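You operate a simulated robot arm through the tools that you are given. There is no shell and no other tool. Be economical: measure what you need, move in short steps, check, and stop when the job is done.

You run a simulated robot arm. Do the job below in one go: nothing can be reset, and whatever is moved stays where it is left.

TASK
Jog the arm's elbow to 90 and wrist to -30, then disable it.
Fine: zero the counter first, with one press, and use 7 jog presses at most; the base stays as it is.

It is judged by the outcome, as a careful person would: the job done as asked, and still so three seconds after it is handed in. It fails if anything else is knocked over, pushed out of place, dropped, spilled or broken.

THE ROBOT
A 7-joint arm with a two-finger gripper, on a carriage that runs on a rail from [-2221, 1] to [159, 0] (x, y) and turns from -2.601 to 3.194 rad about z. Base frame: it is fixed where the carriage stands at the start and does not move with it; the origin is on the floor, on the carriage's upright axis, x ahead of it, y to its left, z up. Units: mm, rad, N and s.
Its first joint turns from -2.601 to 2.601 rad. Places, roughly: base minus button [700, 700, 800]; base plus button [800, 700, 800]; grey post [1000, 1000, 750]; red stop button [700, 400, 800]; reset button of the yellow box [800, 500, 800]. Payload 2.45 kg.
Tool frame: the origin (TCP) lies between the finger pads and is the grasp point; the fingertips stand 26 mm ahead of it; z points along the fingers, y is the line along which they close. The gripper opens to 96 mm. The gripper's body begins 69 mm behind the TCP.
Orientation is that of the tool frame in the base frame, as a unit quaternion [x, y, z, w]. With the fingers straight down and closing along the base's y, the tool's x points along the base's -x, its y along +y and its z along -z.

THE INTERFACE
- The arm moves only by the tool move_arm. Its argument "moves" is a list that holds one entry, the list of rows, each a list of 7 numbers: the shift along the tool's x, y, z in mm, then the turn, a rotation vector about the tool's x, y, z in rad, then the opening, from 0 (shut) to 1 (fully open). In form: [[[x, y, z, ax, ay, az, hand], ...]]. A call has 1 to 20 rows; each row shifts and turns the commanded pose from where the row before left it, along the tool's axes as they then stand. A row lasts 0.2 s, in which the tool goes at most 50 mm and 0.15 rad; a call with a longer step from one row to the next is refused whole, and so is a gripper value outside its range. A pose out of reach is approached as far as the arm can. The call stops where the force on the tool passes 40 N (or 10 N more than at its start, if that is more) or the arm is blocked; 0.2 s more then pass. The fingers move at their own pace and stop on an object; they squeeze with about 39 N. The grip force told is the motor's: it shows also when the fingers shut on nothing. Time passes only in rows, and 0.2 s behind the last, so rows that do not move let the fingers close. It gives the time, the measured TCP pose, the force on the tool (base axes), the opening and the grip force at its end, in the units of the frame above (readings bear some noise), with the torque about the TCP (base axes, N m) and any sound that the robot's microphone picked up.
- Cameras (640 x 400 px; columns grow to the right, rows downward): "scene" is now at [37.9, 196.6, 1586.5]; the picture's right is [0.31, -0.95, 0.00], its down [-0.54, -0.18, -0.82] and it looks along [0.78, 0.26, -0.57] (base axes); focal length 278 px, centre (320, 200). "wrist" rides on the gripper at [82, 3, -98] in the tool frame; the picture's right is [-0.04, 1.00, 0.00], its down [-0.73, -0.03, -0.68] and it looks along [-0.68, -0.03, 0.73] (tool axes); focal length 256 px, centre (320, 200). There is no depth. A picture from a camera that has moved, and an enlarged one, comes with that camera's place and axes in the base frame and with its lens.
- snapshot(camera): a new picture of that camera. The clock stands still meanwhile.
- lift_body(by): slides the trunk up (or, below 0, down) by that many mm; the arm and the scene camera ride with it, the base frame stays. It gives what a move gives, with no picture.
- roll_base(legs): drives the robot by 1 to 6 legs, each [ahead, left, turn to the left] in mm, mm and rad, along the robot's own axes; the way and the turn of a leg run together, so that a leg with both is an arc; at most 1500 mm and 3.142 rad a leg. The arm and the cameras ride along, it lands a little off, and it stops where it bumps. It keeps to its track: a leg is cut to what the track allows. It gives what a move gives.
- head_to(pan, tilt): turns the head with the scene camera to pan (to the left, within 2.705 rad either way) and tilt (down, from -0.506 to 1.204), counted from straight ahead of the robot. It gives what a move gives.
- inspect(camera, box): a new picture of the part [left, top, right, bottom] of that camera's present view, enlarged. The clock stands still meanwhile.
- sign_off(): hands the job in; it is judged then, once.

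Go step by step. Nothing tells you exact positions but the pictures and the camera data: compare them with the known pose of the tool, close in by small moves and look again before you grip or let go. The budget is 120 turns and 98 pictures, counting those below and the enlarged ones. Unless the task says otherwise, let go and move clear before handing in, and close with one line.

The tools are called after "Call:" by a JSON object that holds its "name" and its "arguments". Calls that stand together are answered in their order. move_arm: Moves the arm, as the interface text tells. Its arguments: {"type":"object","properties":{"moves":{"type":"array"}},"required":["moves"]} The other tools are called the same way: lift_body (by) slides the trunk up or down; roll_base (legs) drives the base; head_to (pan, tilt) turns the head that bears the scene camera; snapshot (camera) takes a picture; inspect (camera, box) takes an enlarged picture of a part of a camera's view; sign_off () hands the job in.

At the start:

```text
time: 0.0
ee_pos: [539.5, 380.3, 1145.0]
ee_rot: [0.0, 1.0, 0.0, 0.0]
ft_force: [0.4, -0.5, 0.9]
torque: [0.0, 0.01, 0.0]
grip_width: 96.1
grasp_force: 0.1
trunk travel left (down, up): [-575.0, 135.0]
robot x, y, heading: [-0.9, -3.3, -0.004]
head pan, tilt: [0.321, 0.606]
```

scene: 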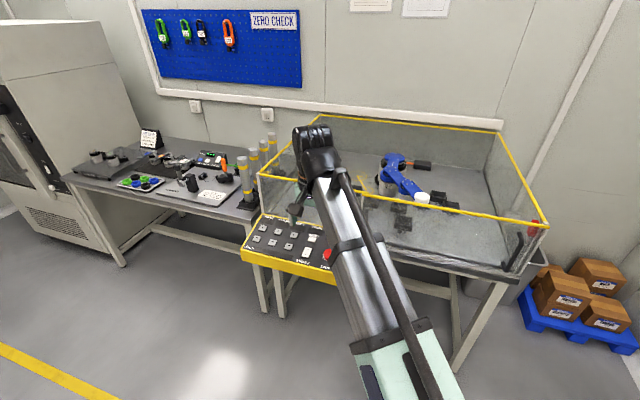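
wrist: 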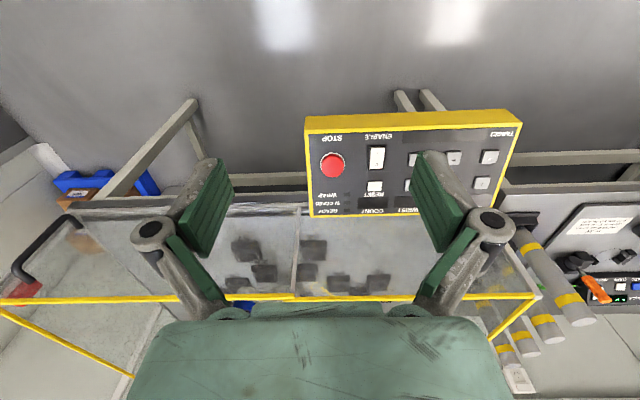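

I see the control panel with the yellow edge, left of the glass cell with the small blue arm. I'll enlarge views of the panel, the cell and the surroundings first.

Call:
{"name": "inspect", "arguments": {"camera": "wrist", "box": [290, 100, 530, 230]}}

Call:
{"name": "inspect", "arguments": {"camera": "scene", "box": [230, 190, 350, 290]}}

Call:
{"name": "inspect", "arguments": {"camera": "scene", "box": [60, 110, 280, 220]}}

Call:
{"name": "inspect", "arguments": {"camera": "scene", "box": [330, 120, 550, 260]}}

```text
2.67 times, centred on (410, 165) of wrist
camera zoom: at [457.0, 384.3, 1242.2], right [0.04, 1.0, 0.0], down [0.73, -0.03, 0.68], along [0.68, -0.03, -0.73], focal length 683 px, centre (80, 293)
```

zoom: 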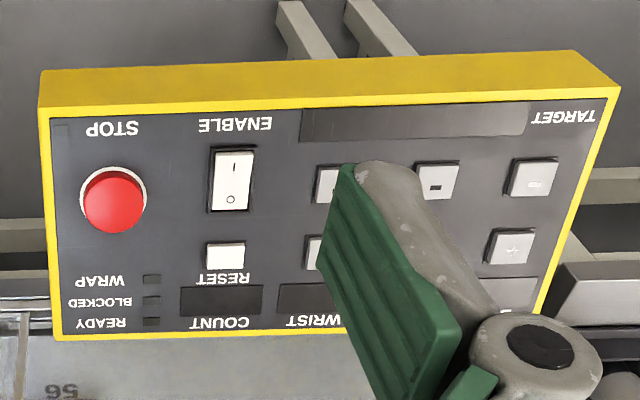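

```text
4.00 times, centred on (290, 240) of scene
camera zoom: at [37.9, 196.6, 1586.5], right [0.31, -0.95, 0.0], down [-0.54, -0.18, -0.82], along [0.78, 0.26, -0.57], focal length 1113 px, centre (440, 40)
```

zoom: 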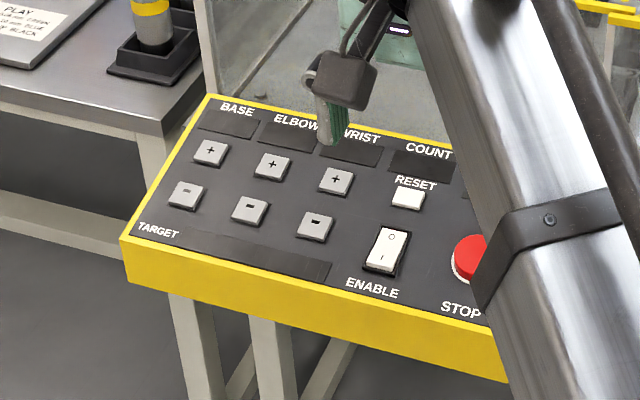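

```text
2.91 times, centred on (170, 165) of scene
camera zoom: at [37.9, 196.6, 1586.5], right [0.31, -0.95, 0.0], down [-0.54, -0.18, -0.82], along [0.78, 0.26, -0.57], focal length 809 px, centre (756, 302)
```

zoom: 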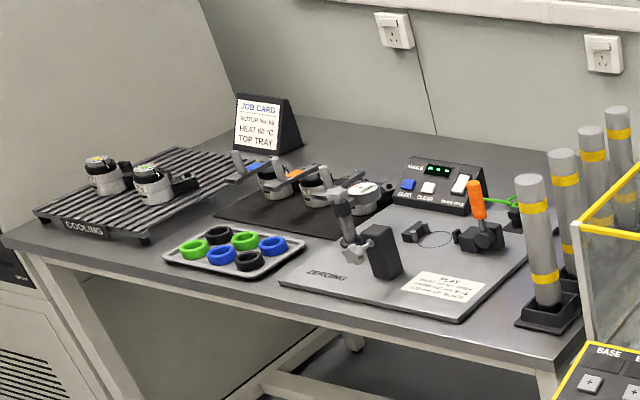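

```text
2.86 times, centred on (440, 190) of scene
camera zoom: at [37.9, 196.6, 1586.5], right [0.31, -0.95, 0.0], down [-0.54, -0.18, -0.82], along [0.78, 0.26, -0.57], focal length 795 px, centre (-23, 229)
```

zoom: 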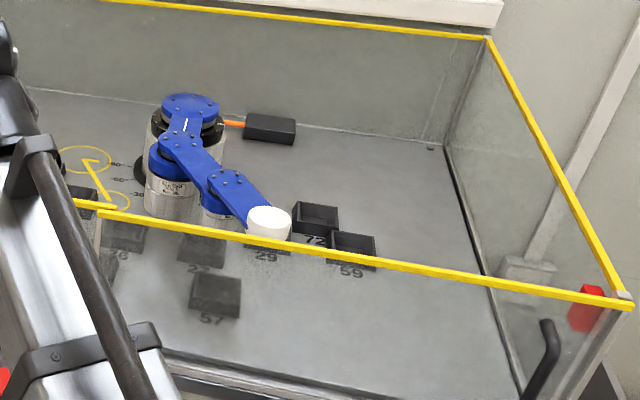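

The panel top is at about z = 820. My estimates (x, y) are ENABLE (740, 484), RESET (814, 488), WRIST +/− (815/749, 565) and ELBOW +/− (816/748, 636). I'll shut the fingers and move above the ENABLE rocker, then look at the panel closely.

Call:
{"name": "move_arm", "arguments": {"moves": [[[-31.4, 17.5, 32.5, 0, 0, 0, 0], [-31.4, 17.5, 32.5, 0, 0, 0, 0], [-31.4, 17.5, 32.5, 0, 0, 0, 0], [-31.4, 17.5, 32.5, 0, 0, 0, 0], [-31.4, 17.5, 32.5, 0, 0, 0, 0], [-31.4, 17.5, 32.5, 0, 0, 0, 0], [0, 0, 0, 0, 0, 0, 0]]]}}

Call:
{"name": "snapshot", "arguments": {"camera": "wrist"}}

Call:
{"name": "snapshot", "arguments": {"camera": "scene"}}

```text
time: 1.6
ee_pos: [727.3, 485.5, 949.6]
ee_rot: [0.0, 1.0, -0.001, 0.0]
ft_force: [0.5, -0.6, 0.1]
torque: [-0.01, -0.01, 0.0]
grip_width: 0.3
grasp_force: 28.7
trunk travel left (down, up): [-575.0, 135.0]
robot x, y, heading: [-2.7, 1.6, -0.002]
head pan, tilt: [0.321, 0.606]
```

```text
91 pictures are left
camera wrist: at [645.3, 490.0, 1046.2], right [0.04, 1.0, 0.0], down [0.73, -0.03, 0.68], along [0.68, -0.03, -0.73], focal length 256 px, centre (320, 200)
```

wrist: 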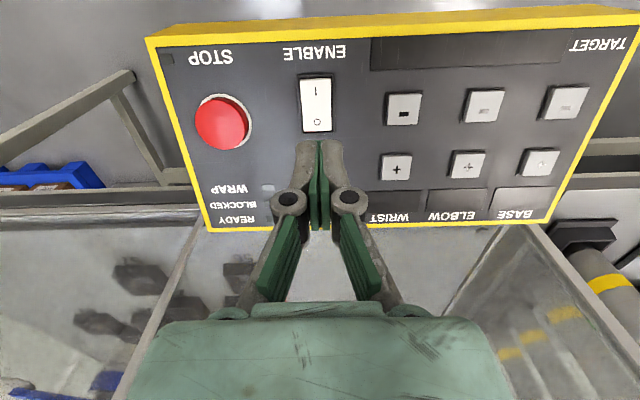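

```text
90 pictures are left
camera scene: at [38.2, 196.8, 1586.5], right [0.31, -0.95, 0.0], down [-0.54, -0.18, -0.82], along [0.78, 0.26, -0.57], focal length 278 px, centre (320, 200)
```

scene: 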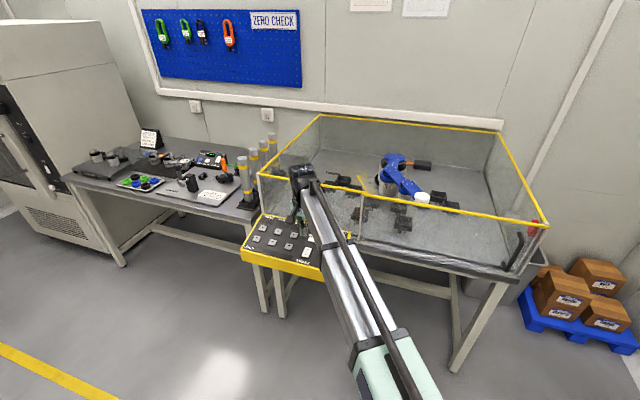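

The rocker spans x ≈ 715–765 at y ≈ 484, with the "I" end nearest the robot. I'll come down close to the "I" end and then press in small steps.

Call:
{"name": "move_arm", "arguments": {"moves": [[[2.5, -1.5, 40, 0, 0, 0, 0], [0, 0, 38, 0, 0, 0, 0], [0, 0, 0, 0, 0, 0, 0]]]}}

Call:
{"name": "inspect", "arguments": {"camera": "wrist", "box": [220, 60, 420, 185]}}

```text
time: 2.4
ee_pos: [725.8, 483.2, 872.2]
ee_rot: [0.0, 1.0, 0.0, 0.0]
ft_force: [0.2, 0.1, -0.1]
torque: [-0.04, 0.03, 0.01]
grip_width: 0.0
grasp_force: 28.3
trunk travel left (down, up): [-575.0, 135.0]
robot x, y, heading: [-0.5, 2.0, 0.002]
head pan, tilt: [0.321, 0.606]
```

```text
3.20 times, centred on (320, 122) of wrist
camera zoom: at [644.0, 487.5, 968.8], right [0.04, 1.0, 0.0], down [0.73, -0.03, 0.68], along [0.68, -0.03, -0.73], focal length 819 px, centre (320, 448)
```

zoom: 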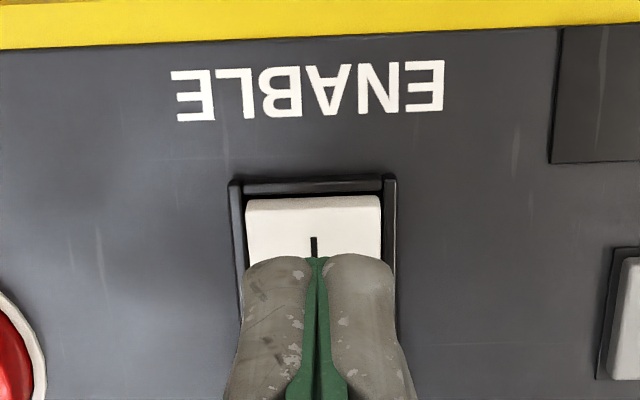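

The fingertips line up with the rocker's "I" end. I'm pressing in small steps now.

Call:
{"name": "move_arm", "arguments": {"moves": [[[0, 0, 10, 0, 0, 0, 0], [0, 0, 6, 0, 0, 0, 0], [0, 0, 3, 0, 0, 0, 0], [0, 0, 3, 0, 0, 0, 0]]]}}

```text
time: 3.4
ee_pos: [725.2, 482.1, 852.4]
ee_rot: [-0.001, 1.0, 0.001, 0.002]
ft_force: [1.3, -0.1, 14.8]
torque: [-0.01, -0.23, 0.0]
grip_width: 6.0
grasp_force: 28.8
trunk travel left (down, up): [-575.0, 135.0]
robot x, y, heading: [2.6, -2.3, 0.005]
head pan, tilt: [0.321, 0.606]
```

Contact at 15 N. I'll press a few millimetres more.

Call:
{"name": "move_arm", "arguments": {"moves": [[[0, 0, 2, 0, 0, 0, 0], [0, 0, 2, 0, 0, 0, 0], [0, 0, 2, 0, 0, 0, 0]]]}}

Call:
{"name": "snapshot", "arguments": {"camera": "wrist"}}

```text
time: 4.0
ee_pos: [724.1, 483.7, 851.9]
ee_rot: [0.0, 1.0, 0.002, 0.003]
ft_force: [-5.9, -3.0, 20.4]
torque: [-0.1, -0.08, -0.03]
grip_width: 5.8
grasp_force: 28.6
trunk travel left (down, up): [-575.0, 135.0]
robot x, y, heading: [-1.5, 2.5, 0.003]
head pan, tilt: [0.321, 0.606]
stopped in row 3: the force on the tool passed its limit at 43 N (the readings are from after the stop); the commanded pose is now the measured one
```

```text
88 pictures are left
camera wrist: at [641.8, 487.1, 948.9], right [0.04, 1.0, 0.0], down [0.73, -0.03, 0.68], along [0.68, -0.02, -0.73], focal length 256 px, centre (320, 200)
```

wrist: 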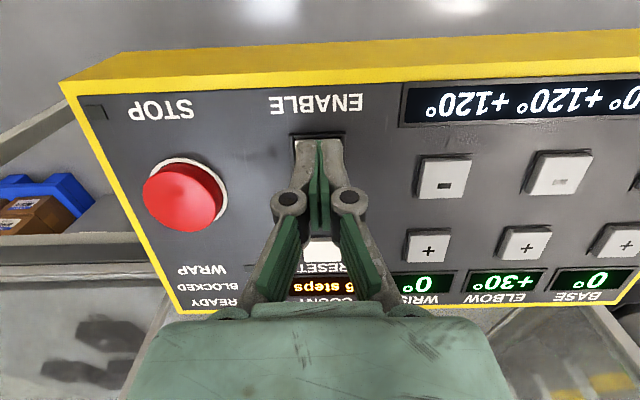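

It's enabled: BASE 0°, ELBOW +30°, WRIST 0°. I'll rise and read all the displays.

Call:
{"name": "move_arm", "arguments": {"moves": [[[0, 0, -25, 0, 0, 0, 0], [0, 0, -40, 0, 0, 0, 0], [30, 0, -35, 0, 0, 0, 0], [40, 0, -20, 0, 0, 0, 0], [0, 0, 0, 0, 0, 0, 0]]]}}

Call:
{"name": "inspect", "arguments": {"camera": "wrist", "box": [120, 0, 640, 325]}}

Call:
{"name": "inspect", "arguments": {"camera": "scene", "box": [320, 120, 540, 260]}}

```text
time: 5.2
ee_pos: [656.3, 484.6, 967.6]
ee_rot: [0.0, 1.0, 0.002, 0.003]
ft_force: [0.1, -0.5, -0.3]
torque: [-0.01, -0.03, -0.01]
grip_width: 0.0
grasp_force: 28.8
trunk travel left (down, up): [-575.0, 135.0]
robot x, y, heading: [0.2, 2.3, 0.0]
head pan, tilt: [0.321, 0.606]
```

```text
1.23 times, centred on (380, 162) of wrist
camera zoom: at [573.9, 488.4, 1064.8], right [0.04, 1.0, 0.0], down [0.73, -0.03, 0.68], along [0.68, -0.02, -0.73], focal length 315 px, centre (246, 246)
```

zoom: 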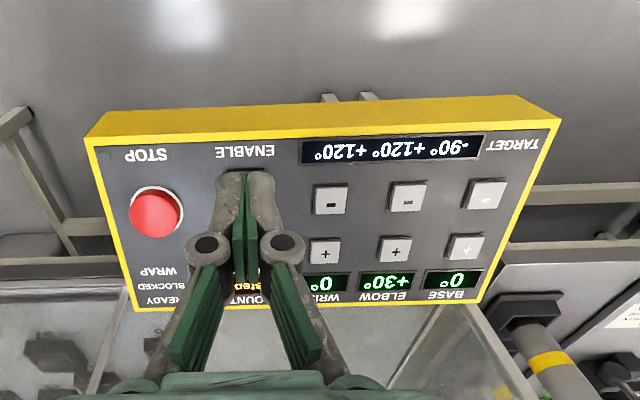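

```text
2.86 times, centred on (430, 190) of scene
camera zoom: at [37.7, 196.6, 1586.5], right [0.32, -0.95, 0.0], down [-0.54, -0.18, -0.82], along [0.78, 0.26, -0.57], focal length 795 px, centre (6, 229)
```

zoom: 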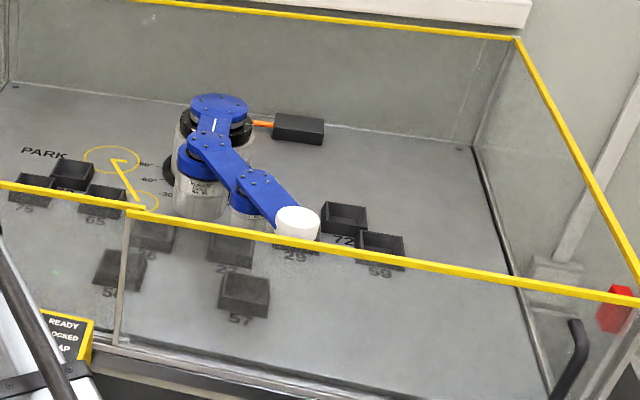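

Elbow reads +30° and wrist 0°. The COUNT display and lamps are hidden by the fingers, so I'll shift sideways to read them and to see the rocker before pressing RESET.

Call:
{"name": "move_arm", "arguments": {"moves": [[[0, 45, 0, 0, 0, 0, 0], [0, 45, 0, 0, 0, 0, 0], [0, 0, 0, 0, 0, 0, 0]]]}}

Call:
{"name": "inspect", "arguments": {"camera": "wrist", "box": [60, 60, 380, 260]}}

```text
time: 6.0
ee_pos: [655.6, 575.8, 968.7]
ee_rot: [0.0, 1.0, 0.001, 0.002]
ft_force: [-1.4, 0.7, 0.0]
torque: [-0.02, -0.01, 0.01]
grip_width: 0.0
grasp_force: 28.2
trunk travel left (down, up): [-575.0, 135.0]
robot x, y, heading: [-3.9, 0.5, -0.006]
head pan, tilt: [0.321, 0.606]
```

```text
2.00 times, centred on (220, 160) of wrist
camera zoom: at [573.2, 578.1, 1065.5], right [0.04, 1.0, 0.0], down [0.73, -0.03, 0.68], along [0.68, -0.03, -0.73], focal length 512 px, centre (520, 280)
```

zoom: 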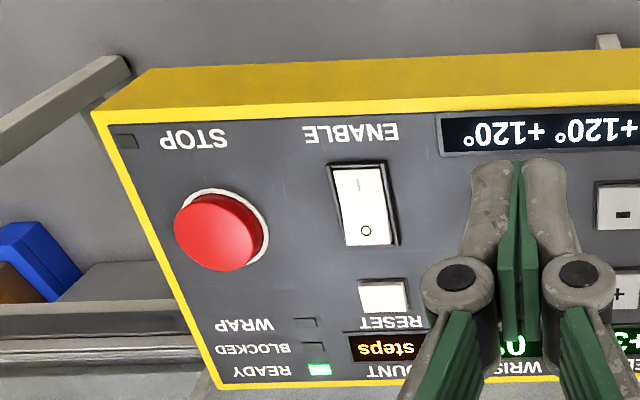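

READY is lit. Next is RESET at about (812, 484), and I'll hover above it first.

Call:
{"name": "move_arm", "arguments": {"moves": [[[-39, -23, 15, 0, 0, 0, 0], [-39, -23, 15, 0, 0, 0, 0], [-39, -23, 15, 0, 0, 0, 0], [-39, -23, 15, 0, 0, 0, 0], [0, 0, 30, 0, 0, 0, 0], [0, 0, 0, 0, 0, 0, 0]]]}}

Call:
{"name": "snapshot", "arguments": {"camera": "wrist"}}

Call:
{"name": "inspect", "arguments": {"camera": "wrist", "box": [240, 80, 400, 180]}}

```text
time: 7.4
ee_pos: [811.6, 481.2, 878.6]
ee_rot: [-0.001, 1.0, 0.002, 0.003]
ft_force: [-0.3, 0.6, 0.0]
torque: [-0.02, 0.02, 0.02]
grip_width: 0.2
grasp_force: 28.5
trunk travel left (down, up): [-575.0, 135.0]
robot x, y, heading: [2.3, 3.0, 0.002]
head pan, tilt: [0.321, 0.606]
```

```text
84 pictures are left
camera wrist: at [730.2, 484.8, 975.5], right [0.04, 1.0, 0.0], down [0.73, -0.03, 0.68], along [0.68, -0.02, -0.73], focal length 256 px, centre (320, 200)
```

wrist: 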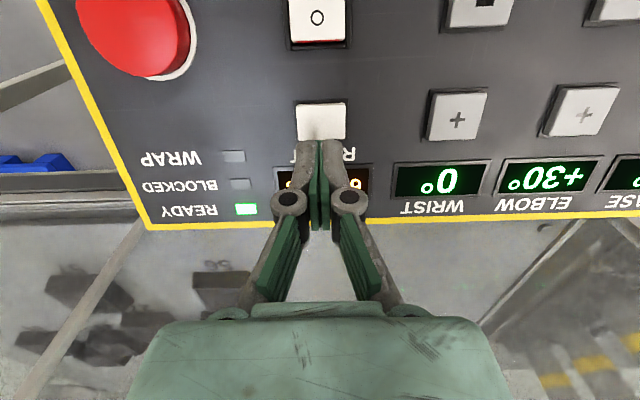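

```text
4.00 times, centred on (320, 130) of wrist
camera zoom: at [730.2, 484.8, 975.5], right [0.04, 1.0, 0.0], down [0.73, -0.03, 0.68], along [0.68, -0.02, -0.73], focal length 1024 px, centre (320, 480)
```

zoom: 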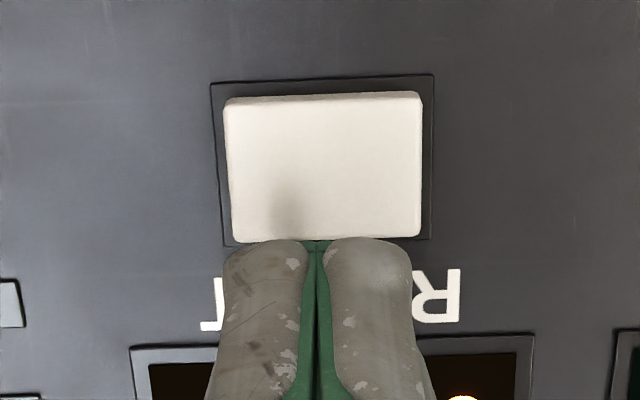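

RESET's centre is at about (803, 484), so I'll shift 8 mm back and press once in a single stroke.

Call:
{"name": "move_arm", "arguments": {"moves": [[[8, 2.5, 10, 0, 0, 0, 0], [0, 0, 6, 0, 0, 0, 0], [0, 0, 4, 0, 0, 0, 0], [0, 0, 3, 0, 0, 0, 0], [0, 0, 3, 0, 0, 0, 0], [0, 0, 2, 0, 0, 0, 0], [0, 0, 2, 0, 0, 0, 0], [0, 0, 2, 0, 0, 0, 0]]]}}

Call:
{"name": "snapshot", "arguments": {"camera": "wrist"}}

```text
time: 8.7
ee_pos: [805.4, 484.7, 860.5]
ee_rot: [0.0, 1.0, 0.004, 0.007]
ft_force: [-4.6, -2.5, 19.1]
torque: [-0.1, -0.04, -0.04]
grip_width: 5.8
grasp_force: 28.5
trunk travel left (down, up): [-575.0, 135.0]
robot x, y, heading: [-2.4, 3.1, -0.002]
head pan, tilt: [0.321, 0.606]
heard: click
stopped in row 6: the force on the tool passed its limit at 43 N (the readings are from after the stop); the commanded pose is now the measured one
```

```text
82 pictures are left
camera wrist: at [721.5, 488.0, 956.7], right [0.04, 1.0, 0.01], down [0.72, -0.03, 0.69], along [0.69, -0.02, -0.72], focal length 256 px, centre (320, 200)
```

wrist: 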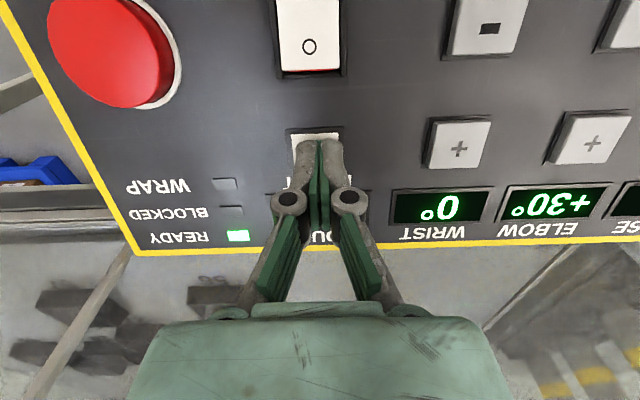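

A click was heard. I'll rise and move to above ELBOW +, reading the counter on the way.

Call:
{"name": "move_arm", "arguments": {"moves": [[[0, 0, -25, 0, 0, 0, 0], [10, 45, -10, 0, 0, 0, 0], [10, 45, 0, 0, 0, 0, 0], [-15, 45, 0, 0, 0, 0, 0], [0, 15, 0, 0, 0, 0, 0], [0, 0, 0, 0, 0, 0, 0]]]}}

Call:
{"name": "snapshot", "arguments": {"camera": "wrist"}}

Call:
{"name": "inspect", "arguments": {"camera": "scene", "box": [320, 120, 540, 260]}}

```text
time: 10.1
ee_pos: [801.5, 634.2, 892.8]
ee_rot: [-0.001, 1.0, 0.004, 0.005]
ft_force: [-0.1, 0.8, 0.1]
torque: [-0.01, 0.03, 0.01]
grip_width: 0.0
grasp_force: 28.8
trunk travel left (down, up): [-575.0, 135.0]
robot x, y, heading: [3.1, -1.0, -0.002]
head pan, tilt: [0.321, 0.606]
```

```text
81 pictures are left
camera wrist: at [718.9, 638.8, 988.9], right [0.04, 1.0, 0.01], down [0.73, -0.03, 0.69], along [0.69, -0.02, -0.73], focal length 256 px, centre (320, 200)
```

wrist: 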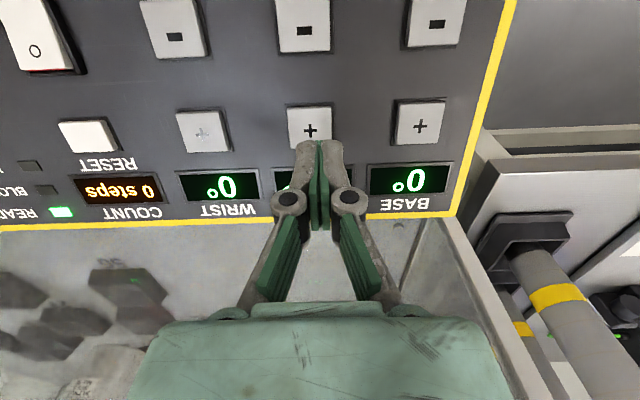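

```text
2.86 times, centred on (430, 190) of scene
camera zoom: at [38.0, 196.6, 1586.5], right [0.31, -0.95, 0.0], down [-0.54, -0.18, -0.82], along [0.78, 0.26, -0.57], focal length 795 px, centre (6, 229)
```

zoom: 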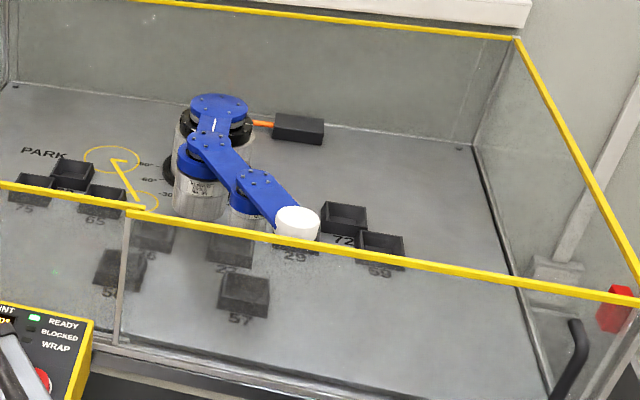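

The counter reads 0 steps. I'll press ELBOW + once and lift in the same stroke.

Call:
{"name": "move_arm", "arguments": {"moves": [[[4, -3, 14, 0, 0, 0, 0], [0, 0, 8, 0, 0, 0, 0], [0, 0, 6, 0, 0, 0, 0], [0, 0, 6, 0, 0, 0, 0], [0, 0, 4, 0, 0, 0, 0], [0, 0, -20, 0, 0, 0, 0], [0, 0, -20, 0, 0, 0, 0], [0, 0, 0, 0, 0, 0, 0]]]}}

Call:
{"name": "snapshot", "arguments": {"camera": "wrist"}}

```text
time: 11.9
ee_pos: [797.4, 631.9, 895.6]
ee_rot: [0.0, 1.0, 0.002, 0.005]
ft_force: [-1.3, 0.3, 0.0]
torque: [-0.01, -0.02, 0.02]
grip_width: 0.2
grasp_force: 28.6
trunk travel left (down, up): [-575.0, 135.0]
robot x, y, heading: [-1.4, -1.9, -0.001]
head pan, tilt: [0.321, 0.606]
heard: click
```

```text
79 pictures are left
camera wrist: at [713.6, 635.4, 991.3], right [0.04, 1.0, 0.01], down [0.73, -0.03, 0.69], along [0.69, -0.02, -0.73], focal length 256 px, centre (320, 200)
```

wrist: 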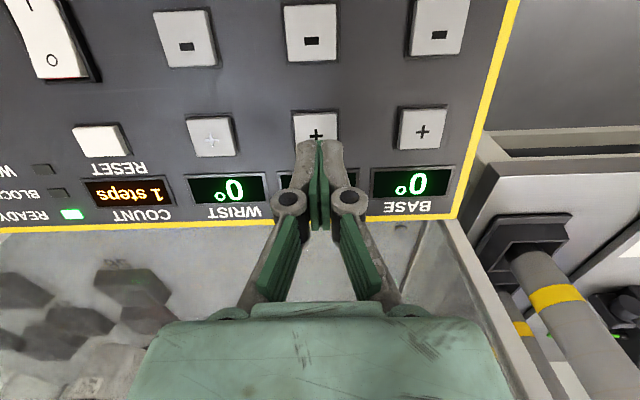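

It clicked, counted 1 step, and READY is still on. I'll shift between columns to read the elbow value.

Call:
{"name": "move_arm", "arguments": {"moves": [[[0, -36, 0, 0, 0, 0, 0], [0, 0, 0, 0, 0, 0, 0]]]}}

Call:
{"name": "snapshot", "arguments": {"camera": "wrist"}}

Call:
{"name": "inspect", "arguments": {"camera": "scene", "box": [320, 120, 540, 260]}}

```text
time: 12.5
ee_pos: [797.6, 596.6, 894.5]
ee_rot: [0.0, 1.0, 0.003, 0.006]
ft_force: [-0.3, -0.5, -0.3]
torque: [0.03, 0.03, 0.01]
grip_width: 0.1
grasp_force: 28.2
trunk travel left (down, up): [-575.0, 135.0]
robot x, y, heading: [-1.0, -0.7, 0.001]
head pan, tilt: [0.321, 0.606]
```

```text
78 pictures are left
camera wrist: at [714.4, 599.5, 991.6], right [0.04, 1.0, 0.01], down [0.73, -0.03, 0.69], along [0.69, -0.02, -0.73], focal length 256 px, centre (320, 200)
```

wrist: 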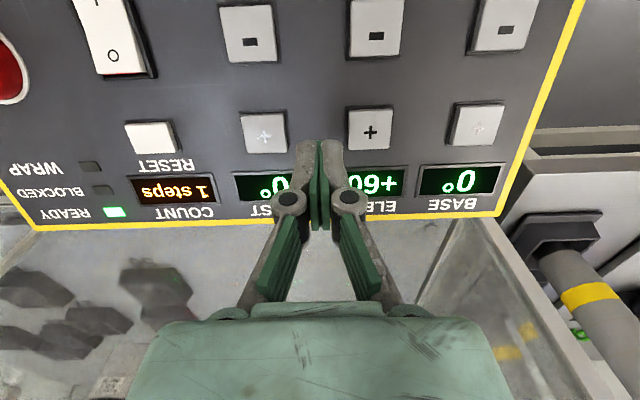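

```text
2.86 times, centred on (430, 190) of scene
camera zoom: at [38.1, 196.1, 1586.6], right [0.31, -0.95, 0.0], down [-0.54, -0.18, -0.82], along [0.78, 0.26, -0.57], focal length 795 px, centre (6, 229)
```

zoom: 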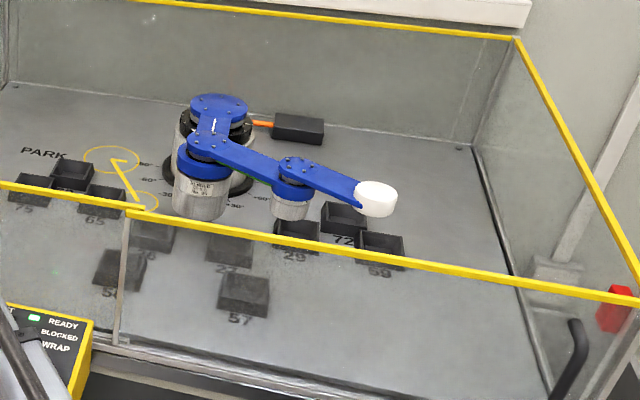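

Each press moves 30°, and the elbow is now +60° with no obstruction. I'll press ELBOW + once more.

Call:
{"name": "move_arm", "arguments": {"moves": [[[0, 35, 0, 0, 0, 0, 0], [0, 0, 16, 0, 0, 0, 0], [0, 0, 8, 0, 0, 0, 0], [0, 0, 6, 0, 0, 0, 0], [0, 0, 6, 0, 0, 0, 0], [0, 0, 4, 0, 0, 0, 0], [0, 0, -20, 0, 0, 0, 0], [0, 0, -20, 0, 0, 0, 0], [0, -36, 0, 0, 0, 0, 0], [0, 0, 0, 0, 0, 0, 0]]]}}

Call:
{"name": "snapshot", "arguments": {"camera": "wrist"}}

Call:
{"name": "inspect", "arguments": {"camera": "scene", "box": [320, 120, 540, 260]}}

```text
time: 14.7
ee_pos: [797.8, 595.9, 895.0]
ee_rot: [0.0, 1.0, 0.004, 0.005]
ft_force: [0.8, -0.4, -0.2]
torque: [0.01, 0.04, 0.02]
grip_width: 0.0
grasp_force: 28.4
trunk travel left (down, up): [-575.0, 135.0]
robot x, y, heading: [5.6, -3.0, 0.003]
head pan, tilt: [0.321, 0.606]
heard: click
```

```text
76 pictures are left
camera wrist: at [714.5, 598.1, 991.2], right [0.04, 1.0, 0.01], down [0.73, -0.03, 0.69], along [0.69, -0.02, -0.73], focal length 256 px, centre (320, 200)
```

wrist: 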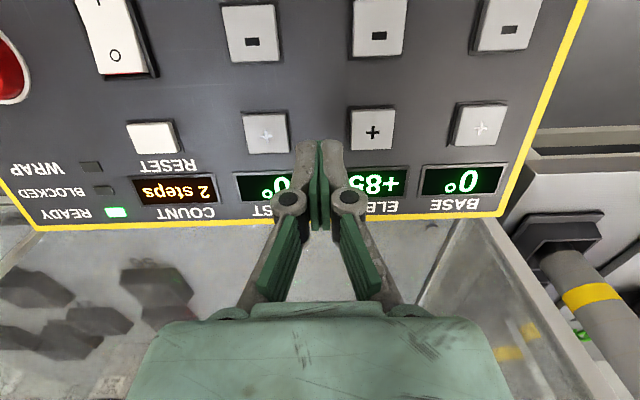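

```text
2.86 times, centred on (430, 190) of scene
camera zoom: at [38.1, 196.1, 1586.6], right [0.31, -0.95, 0.0], down [-0.54, -0.18, -0.82], along [0.78, 0.26, -0.57], focal length 795 px, centre (6, 229)
```

zoom: 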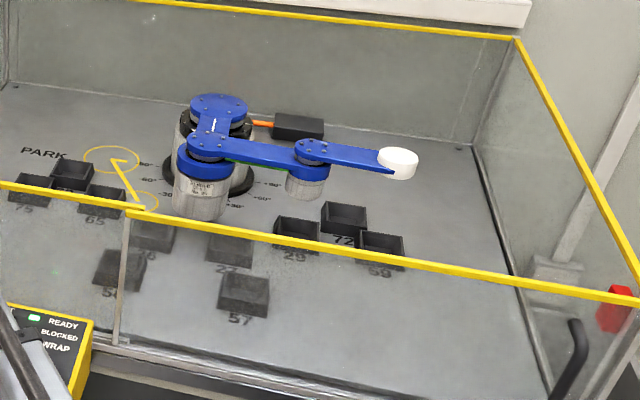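

The display seems to show +85, so it may still be moving. I'll wait a moment and read it again.

Call:
{"name": "move_arm", "arguments": {"moves": [[[0, -30, -10, 0, 0, 0, 0], [0, 0, 0, 0, 0, 0, 0], [0, 0, 0, 0, 0, 0, 0], [0, 0, 0, 0, 0, 0, 0]]]}}

Call:
{"name": "inspect", "arguments": {"camera": "wrist", "box": [100, 60, 580, 260]}}

```text
time: 15.7
ee_pos: [798.1, 564.8, 905.7]
ee_rot: [0.0, 1.0, 0.003, 0.005]
ft_force: [0.4, 0.0, 0.2]
torque: [0.01, 0.0, 0.02]
grip_width: 0.1
grasp_force: 28.2
trunk travel left (down, up): [-575.0, 135.0]
robot x, y, heading: [0.5, 2.4, -0.002]
head pan, tilt: [0.321, 0.606]
```

```text
1.33 times, centred on (340, 160) of wrist
camera zoom: at [714.4, 569.0, 1000.6], right [0.04, 1.0, 0.01], down [0.73, -0.03, 0.69], along [0.69, -0.02, -0.73], focal length 341 px, centre (293, 253)
```

zoom: 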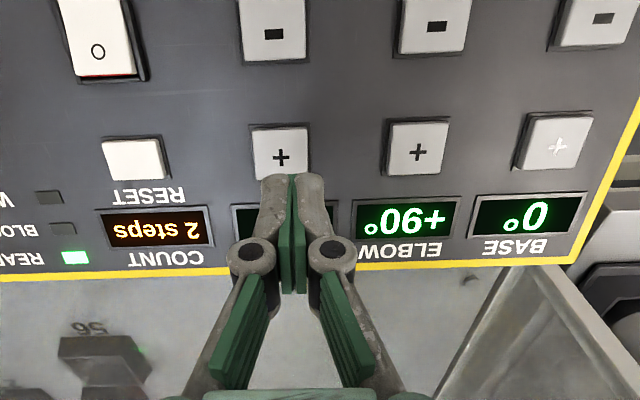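

ELBOW settled at +90°. Next is WRIST − at about (746, 561).

Call:
{"name": "move_arm", "arguments": {"moves": [[[26, -2, 5, 0, 0, 0, 0], [26, -1, 15, 0, 0, 0, 0], [0, 0, 0, 0, 0, 0, 0]]]}}

Call:
{"name": "snapshot", "arguments": {"camera": "wrist"}}

```text
time: 16.5
ee_pos: [746.5, 564.3, 882.6]
ee_rot: [-0.001, 1.0, 0.003, 0.006]
ft_force: [-0.1, 0.6, -0.4]
torque: [0.04, -0.01, -0.02]
grip_width: 0.3
grasp_force: 29.1
trunk travel left (down, up): [-575.0, 135.0]
robot x, y, heading: [1.2, -4.4, -0.003]
head pan, tilt: [0.321, 0.606]
```

```text
73 pictures are left
camera wrist: at [662.8, 566.5, 979.6], right [0.04, 1.0, 0.01], down [0.73, -0.03, 0.69], along [0.69, -0.02, -0.73], focal length 256 px, centre (320, 200)
```

wrist: 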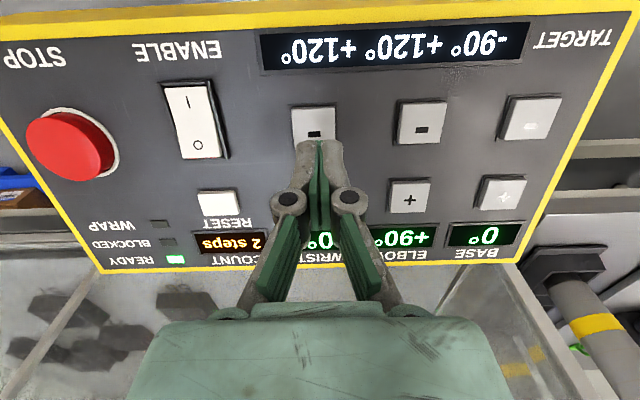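

Slight correction, then a single press of WRIST −.

Call:
{"name": "move_arm", "arguments": {"moves": [[[5, -3, 10, 0, 0, 0, 0], [0, 0, 8, 0, 0, 0, 0], [0, 0, 6, 0, 0, 0, 0], [0, 0, 6, 0, 0, 0, 0], [0, 0, 4, 0, 0, 0, 0], [0, 0, -20, 0, 0, 0, 0], [0, 0, -30, 0, 0, 0, 0], [40, -20, 0, 0, 0, 0, 0], [0, -18, 0, 0, 0, 0, 0], [0, 0, 0, 0, 0, 0, 0], [0, 0, 0, 0, 0, 0, 0]]]}}

Call:
{"name": "snapshot", "arguments": {"camera": "wrist"}}

Call:
{"name": "inspect", "arguments": {"camera": "scene", "box": [320, 120, 540, 260]}}

```text
time: 18.9
ee_pos: [699.4, 521.3, 898.5]
ee_rot: [0.001, 1.0, 0.004, 0.005]
ft_force: [0.1, 0.0, -0.7]
torque: [-0.04, 0.04, 0.05]
grip_width: 0.0
grasp_force: 28.2
trunk travel left (down, up): [-575.0, 135.0]
robot x, y, heading: [-3.2, -2.0, 0.002]
head pan, tilt: [0.321, 0.606]
heard: click
```

```text
72 pictures are left
camera wrist: at [616.7, 525.8, 995.2], right [0.04, 1.0, 0.01], down [0.73, -0.03, 0.69], along [0.69, -0.02, -0.73], focal length 256 px, centre (320, 200)
```

wrist: 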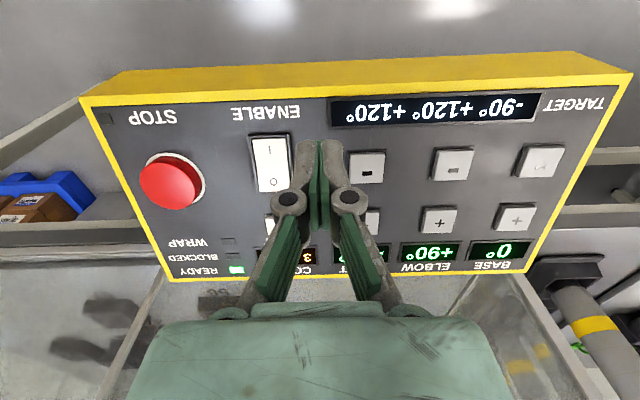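

```text
2.86 times, centred on (430, 190) of scene
camera zoom: at [38.1, 196.6, 1586.5], right [0.31, -0.95, 0.0], down [-0.54, -0.18, -0.82], along [0.78, 0.26, -0.57], focal length 795 px, centre (6, 229)
```

zoom: 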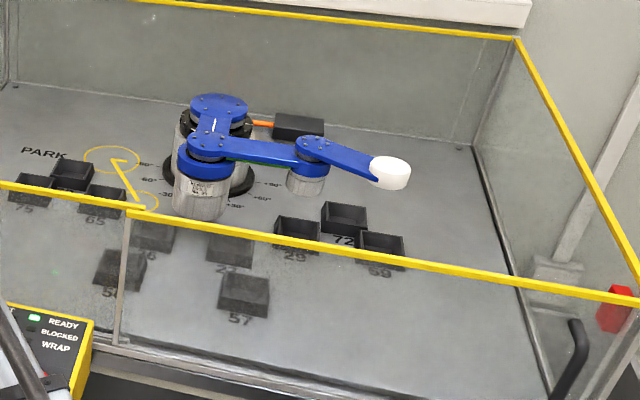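

It clicked and counted 3 steps. I'll move to hover above the rocker's "O" end, which also uncovers the WRIST display.

Call:
{"name": "move_arm", "arguments": {"moves": [[[-18, -19, 0, 0, 0, 0, 0], [-18, -19, 0, 0, 0, 0, 0], [-18, 0, 18, 0, 0, 0, 0], [0, 0, 0, 0, 0, 0, 0], [0, 0, 0, 0, 0, 0, 0]]]}}

Call:
{"name": "snapshot", "arguments": {"camera": "wrist"}}

Call:
{"name": "inspect", "arguments": {"camera": "wrist", "box": [320, 150, 640, 350]}}

```text
time: 20.1
ee_pos: [754.2, 483.5, 881.7]
ee_rot: [0.0, 1.0, 0.004, 0.005]
ft_force: [0.0, -0.7, 0.1]
torque: [0.03, -0.01, 0.03]
grip_width: 0.1
grasp_force: 28.3
trunk travel left (down, up): [-575.0, 135.0]
robot x, y, heading: [-1.5, 2.5, 0.002]
head pan, tilt: [0.321, 0.606]
```

```text
70 pictures are left
camera wrist: at [671.2, 487.3, 978.5], right [0.04, 1.0, 0.01], down [0.73, -0.03, 0.69], along [0.69, -0.02, -0.73], focal length 256 px, centre (320, 200)
```

wrist: 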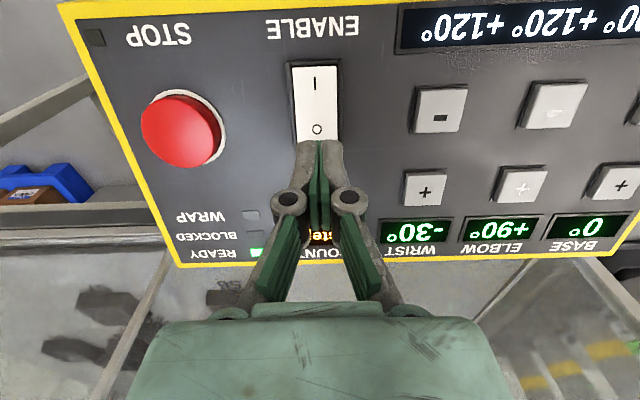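

```text
2.00 times, centred on (480, 250) of wrist
camera zoom: at [671.2, 487.3, 978.5], right [0.04, 1.0, 0.01], down [0.73, -0.03, 0.69], along [0.69, -0.02, -0.73], focal length 512 px, centre (0, 100)
```

zoom: 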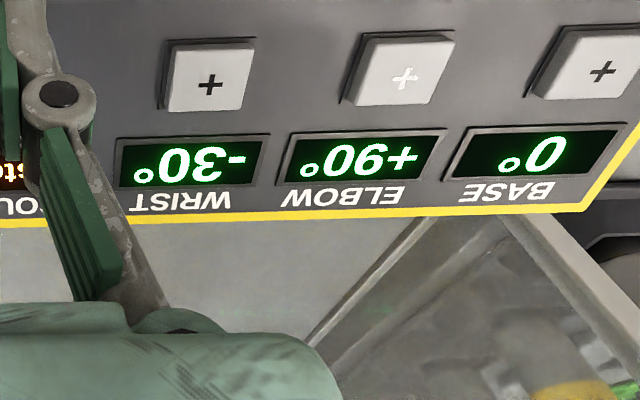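

BASE is 0°, ELBOW +90° and WRIST −30°. Now I'll press the "O" end of ENABLE at x ≈ 750.

Call:
{"name": "move_arm", "arguments": {"moves": [[[4, 0, 10, 0, 0, 0, 0], [0, 0, 8, 0, 0, 0, 0], [0, 0, 6, 0, 0, 0, 0], [0, 0, 4, 0, 0, 0, 0], [0, 0, 4, 0, 0, 0, 0], [0, 0, 0, 0, 0, 0, 0]]]}}

Call:
{"name": "snapshot", "arguments": {"camera": "wrist"}}

```text
time: 21.5
ee_pos: [750.2, 484.8, 854.1]
ee_rot: [0.0, 1.0, 0.005, 0.009]
ft_force: [7.6, 6.1, 36.8]
torque: [0.09, -0.54, 0.02]
grip_width: 5.9
grasp_force: 28.3
trunk travel left (down, up): [-575.0, 135.0]
robot x, y, heading: [-2.0, 0.6, 0.0]
head pan, tilt: [0.321, 0.606]
```

```text
68 pictures are left
camera wrist: at [666.7, 486.8, 950.1], right [0.04, 1.0, 0.01], down [0.72, -0.04, 0.69], along [0.69, -0.02, -0.72], focal length 256 px, centre (320, 200)
```

wrist: 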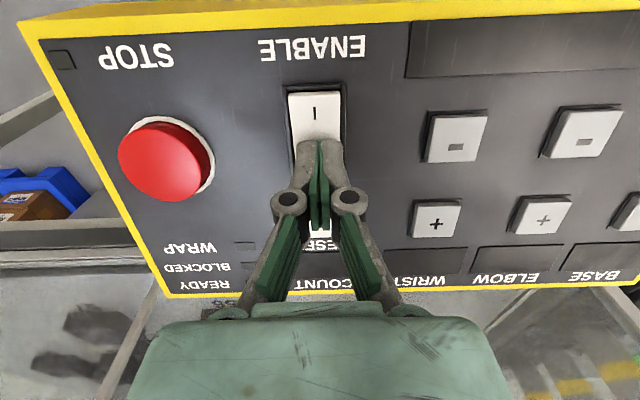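

The displays and the READY lamp are dark, so it's disabled. I'll lift clear, back off and check that everything stays put.

Call:
{"name": "move_arm", "arguments": {"moves": [[[0, 0, -20, 0, 0, 0, 0], [0, 0, -40, 0, 0, 0, 0], [0, 0, -45, 0, 0, 0, 0], [40, 0, -25, 0, 0, 0, 0], [40, 0, -25, 0, 0, 0, 0], [40, 0, -25, 0, 0, 0, 0], [0, 0, 0, 0, 0, 0, 0]]]}}

Call:
{"name": "snapshot", "arguments": {"camera": "wrist"}}

Call:
{"name": "inspect", "arguments": {"camera": "scene", "box": [320, 120, 540, 260]}}

```text
time: 23.1
ee_pos: [627.7, 481.4, 1028.1]
ee_rot: [0.0, 1.0, 0.003, 0.005]
ft_force: [0.7, -0.8, -0.6]
torque: [0.0, -0.02, 0.01]
grip_width: 0.2
grasp_force: 28.2
trunk travel left (down, up): [-575.0, 135.0]
robot x, y, heading: [0.3, 1.7, 0.005]
head pan, tilt: [0.321, 0.606]
```

```text
67 pictures are left
camera wrist: at [544.5, 485.9, 1125.2], right [0.04, 1.0, 0.01], down [0.73, -0.03, 0.69], along [0.69, -0.02, -0.73], focal length 256 px, centre (320, 200)
```

wrist: 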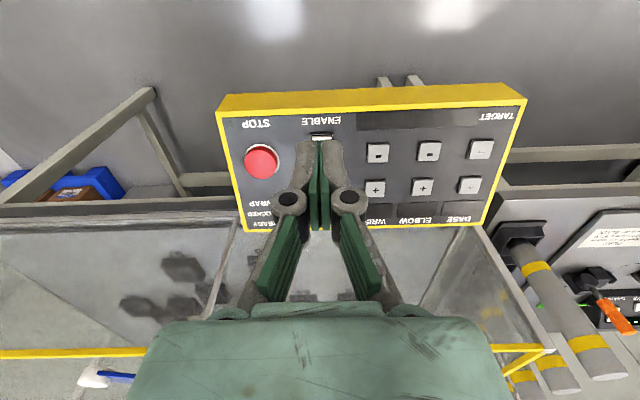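

```text
2.86 times, centred on (430, 190) of scene
camera zoom: at [37.8, 196.5, 1586.6], right [0.31, -0.95, 0.0], down [-0.54, -0.18, -0.82], along [0.78, 0.26, -0.57], focal length 795 px, centre (6, 229)
```

zoom: 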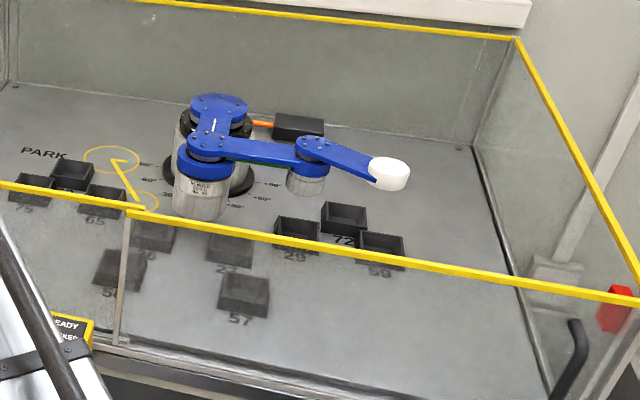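

The panel is dark, the blue arm is holding its pose, and my arm is clear of the panel. I'm handing in.

Call:
{"name": "sign_off", "arguments": {}}

```text
The job is handed in.
```

The elbow is at +90° and the wrist at −30°, with the base still at 0° and the arm disabled; I zeroed the counter with one press first and used 3 jog presses.
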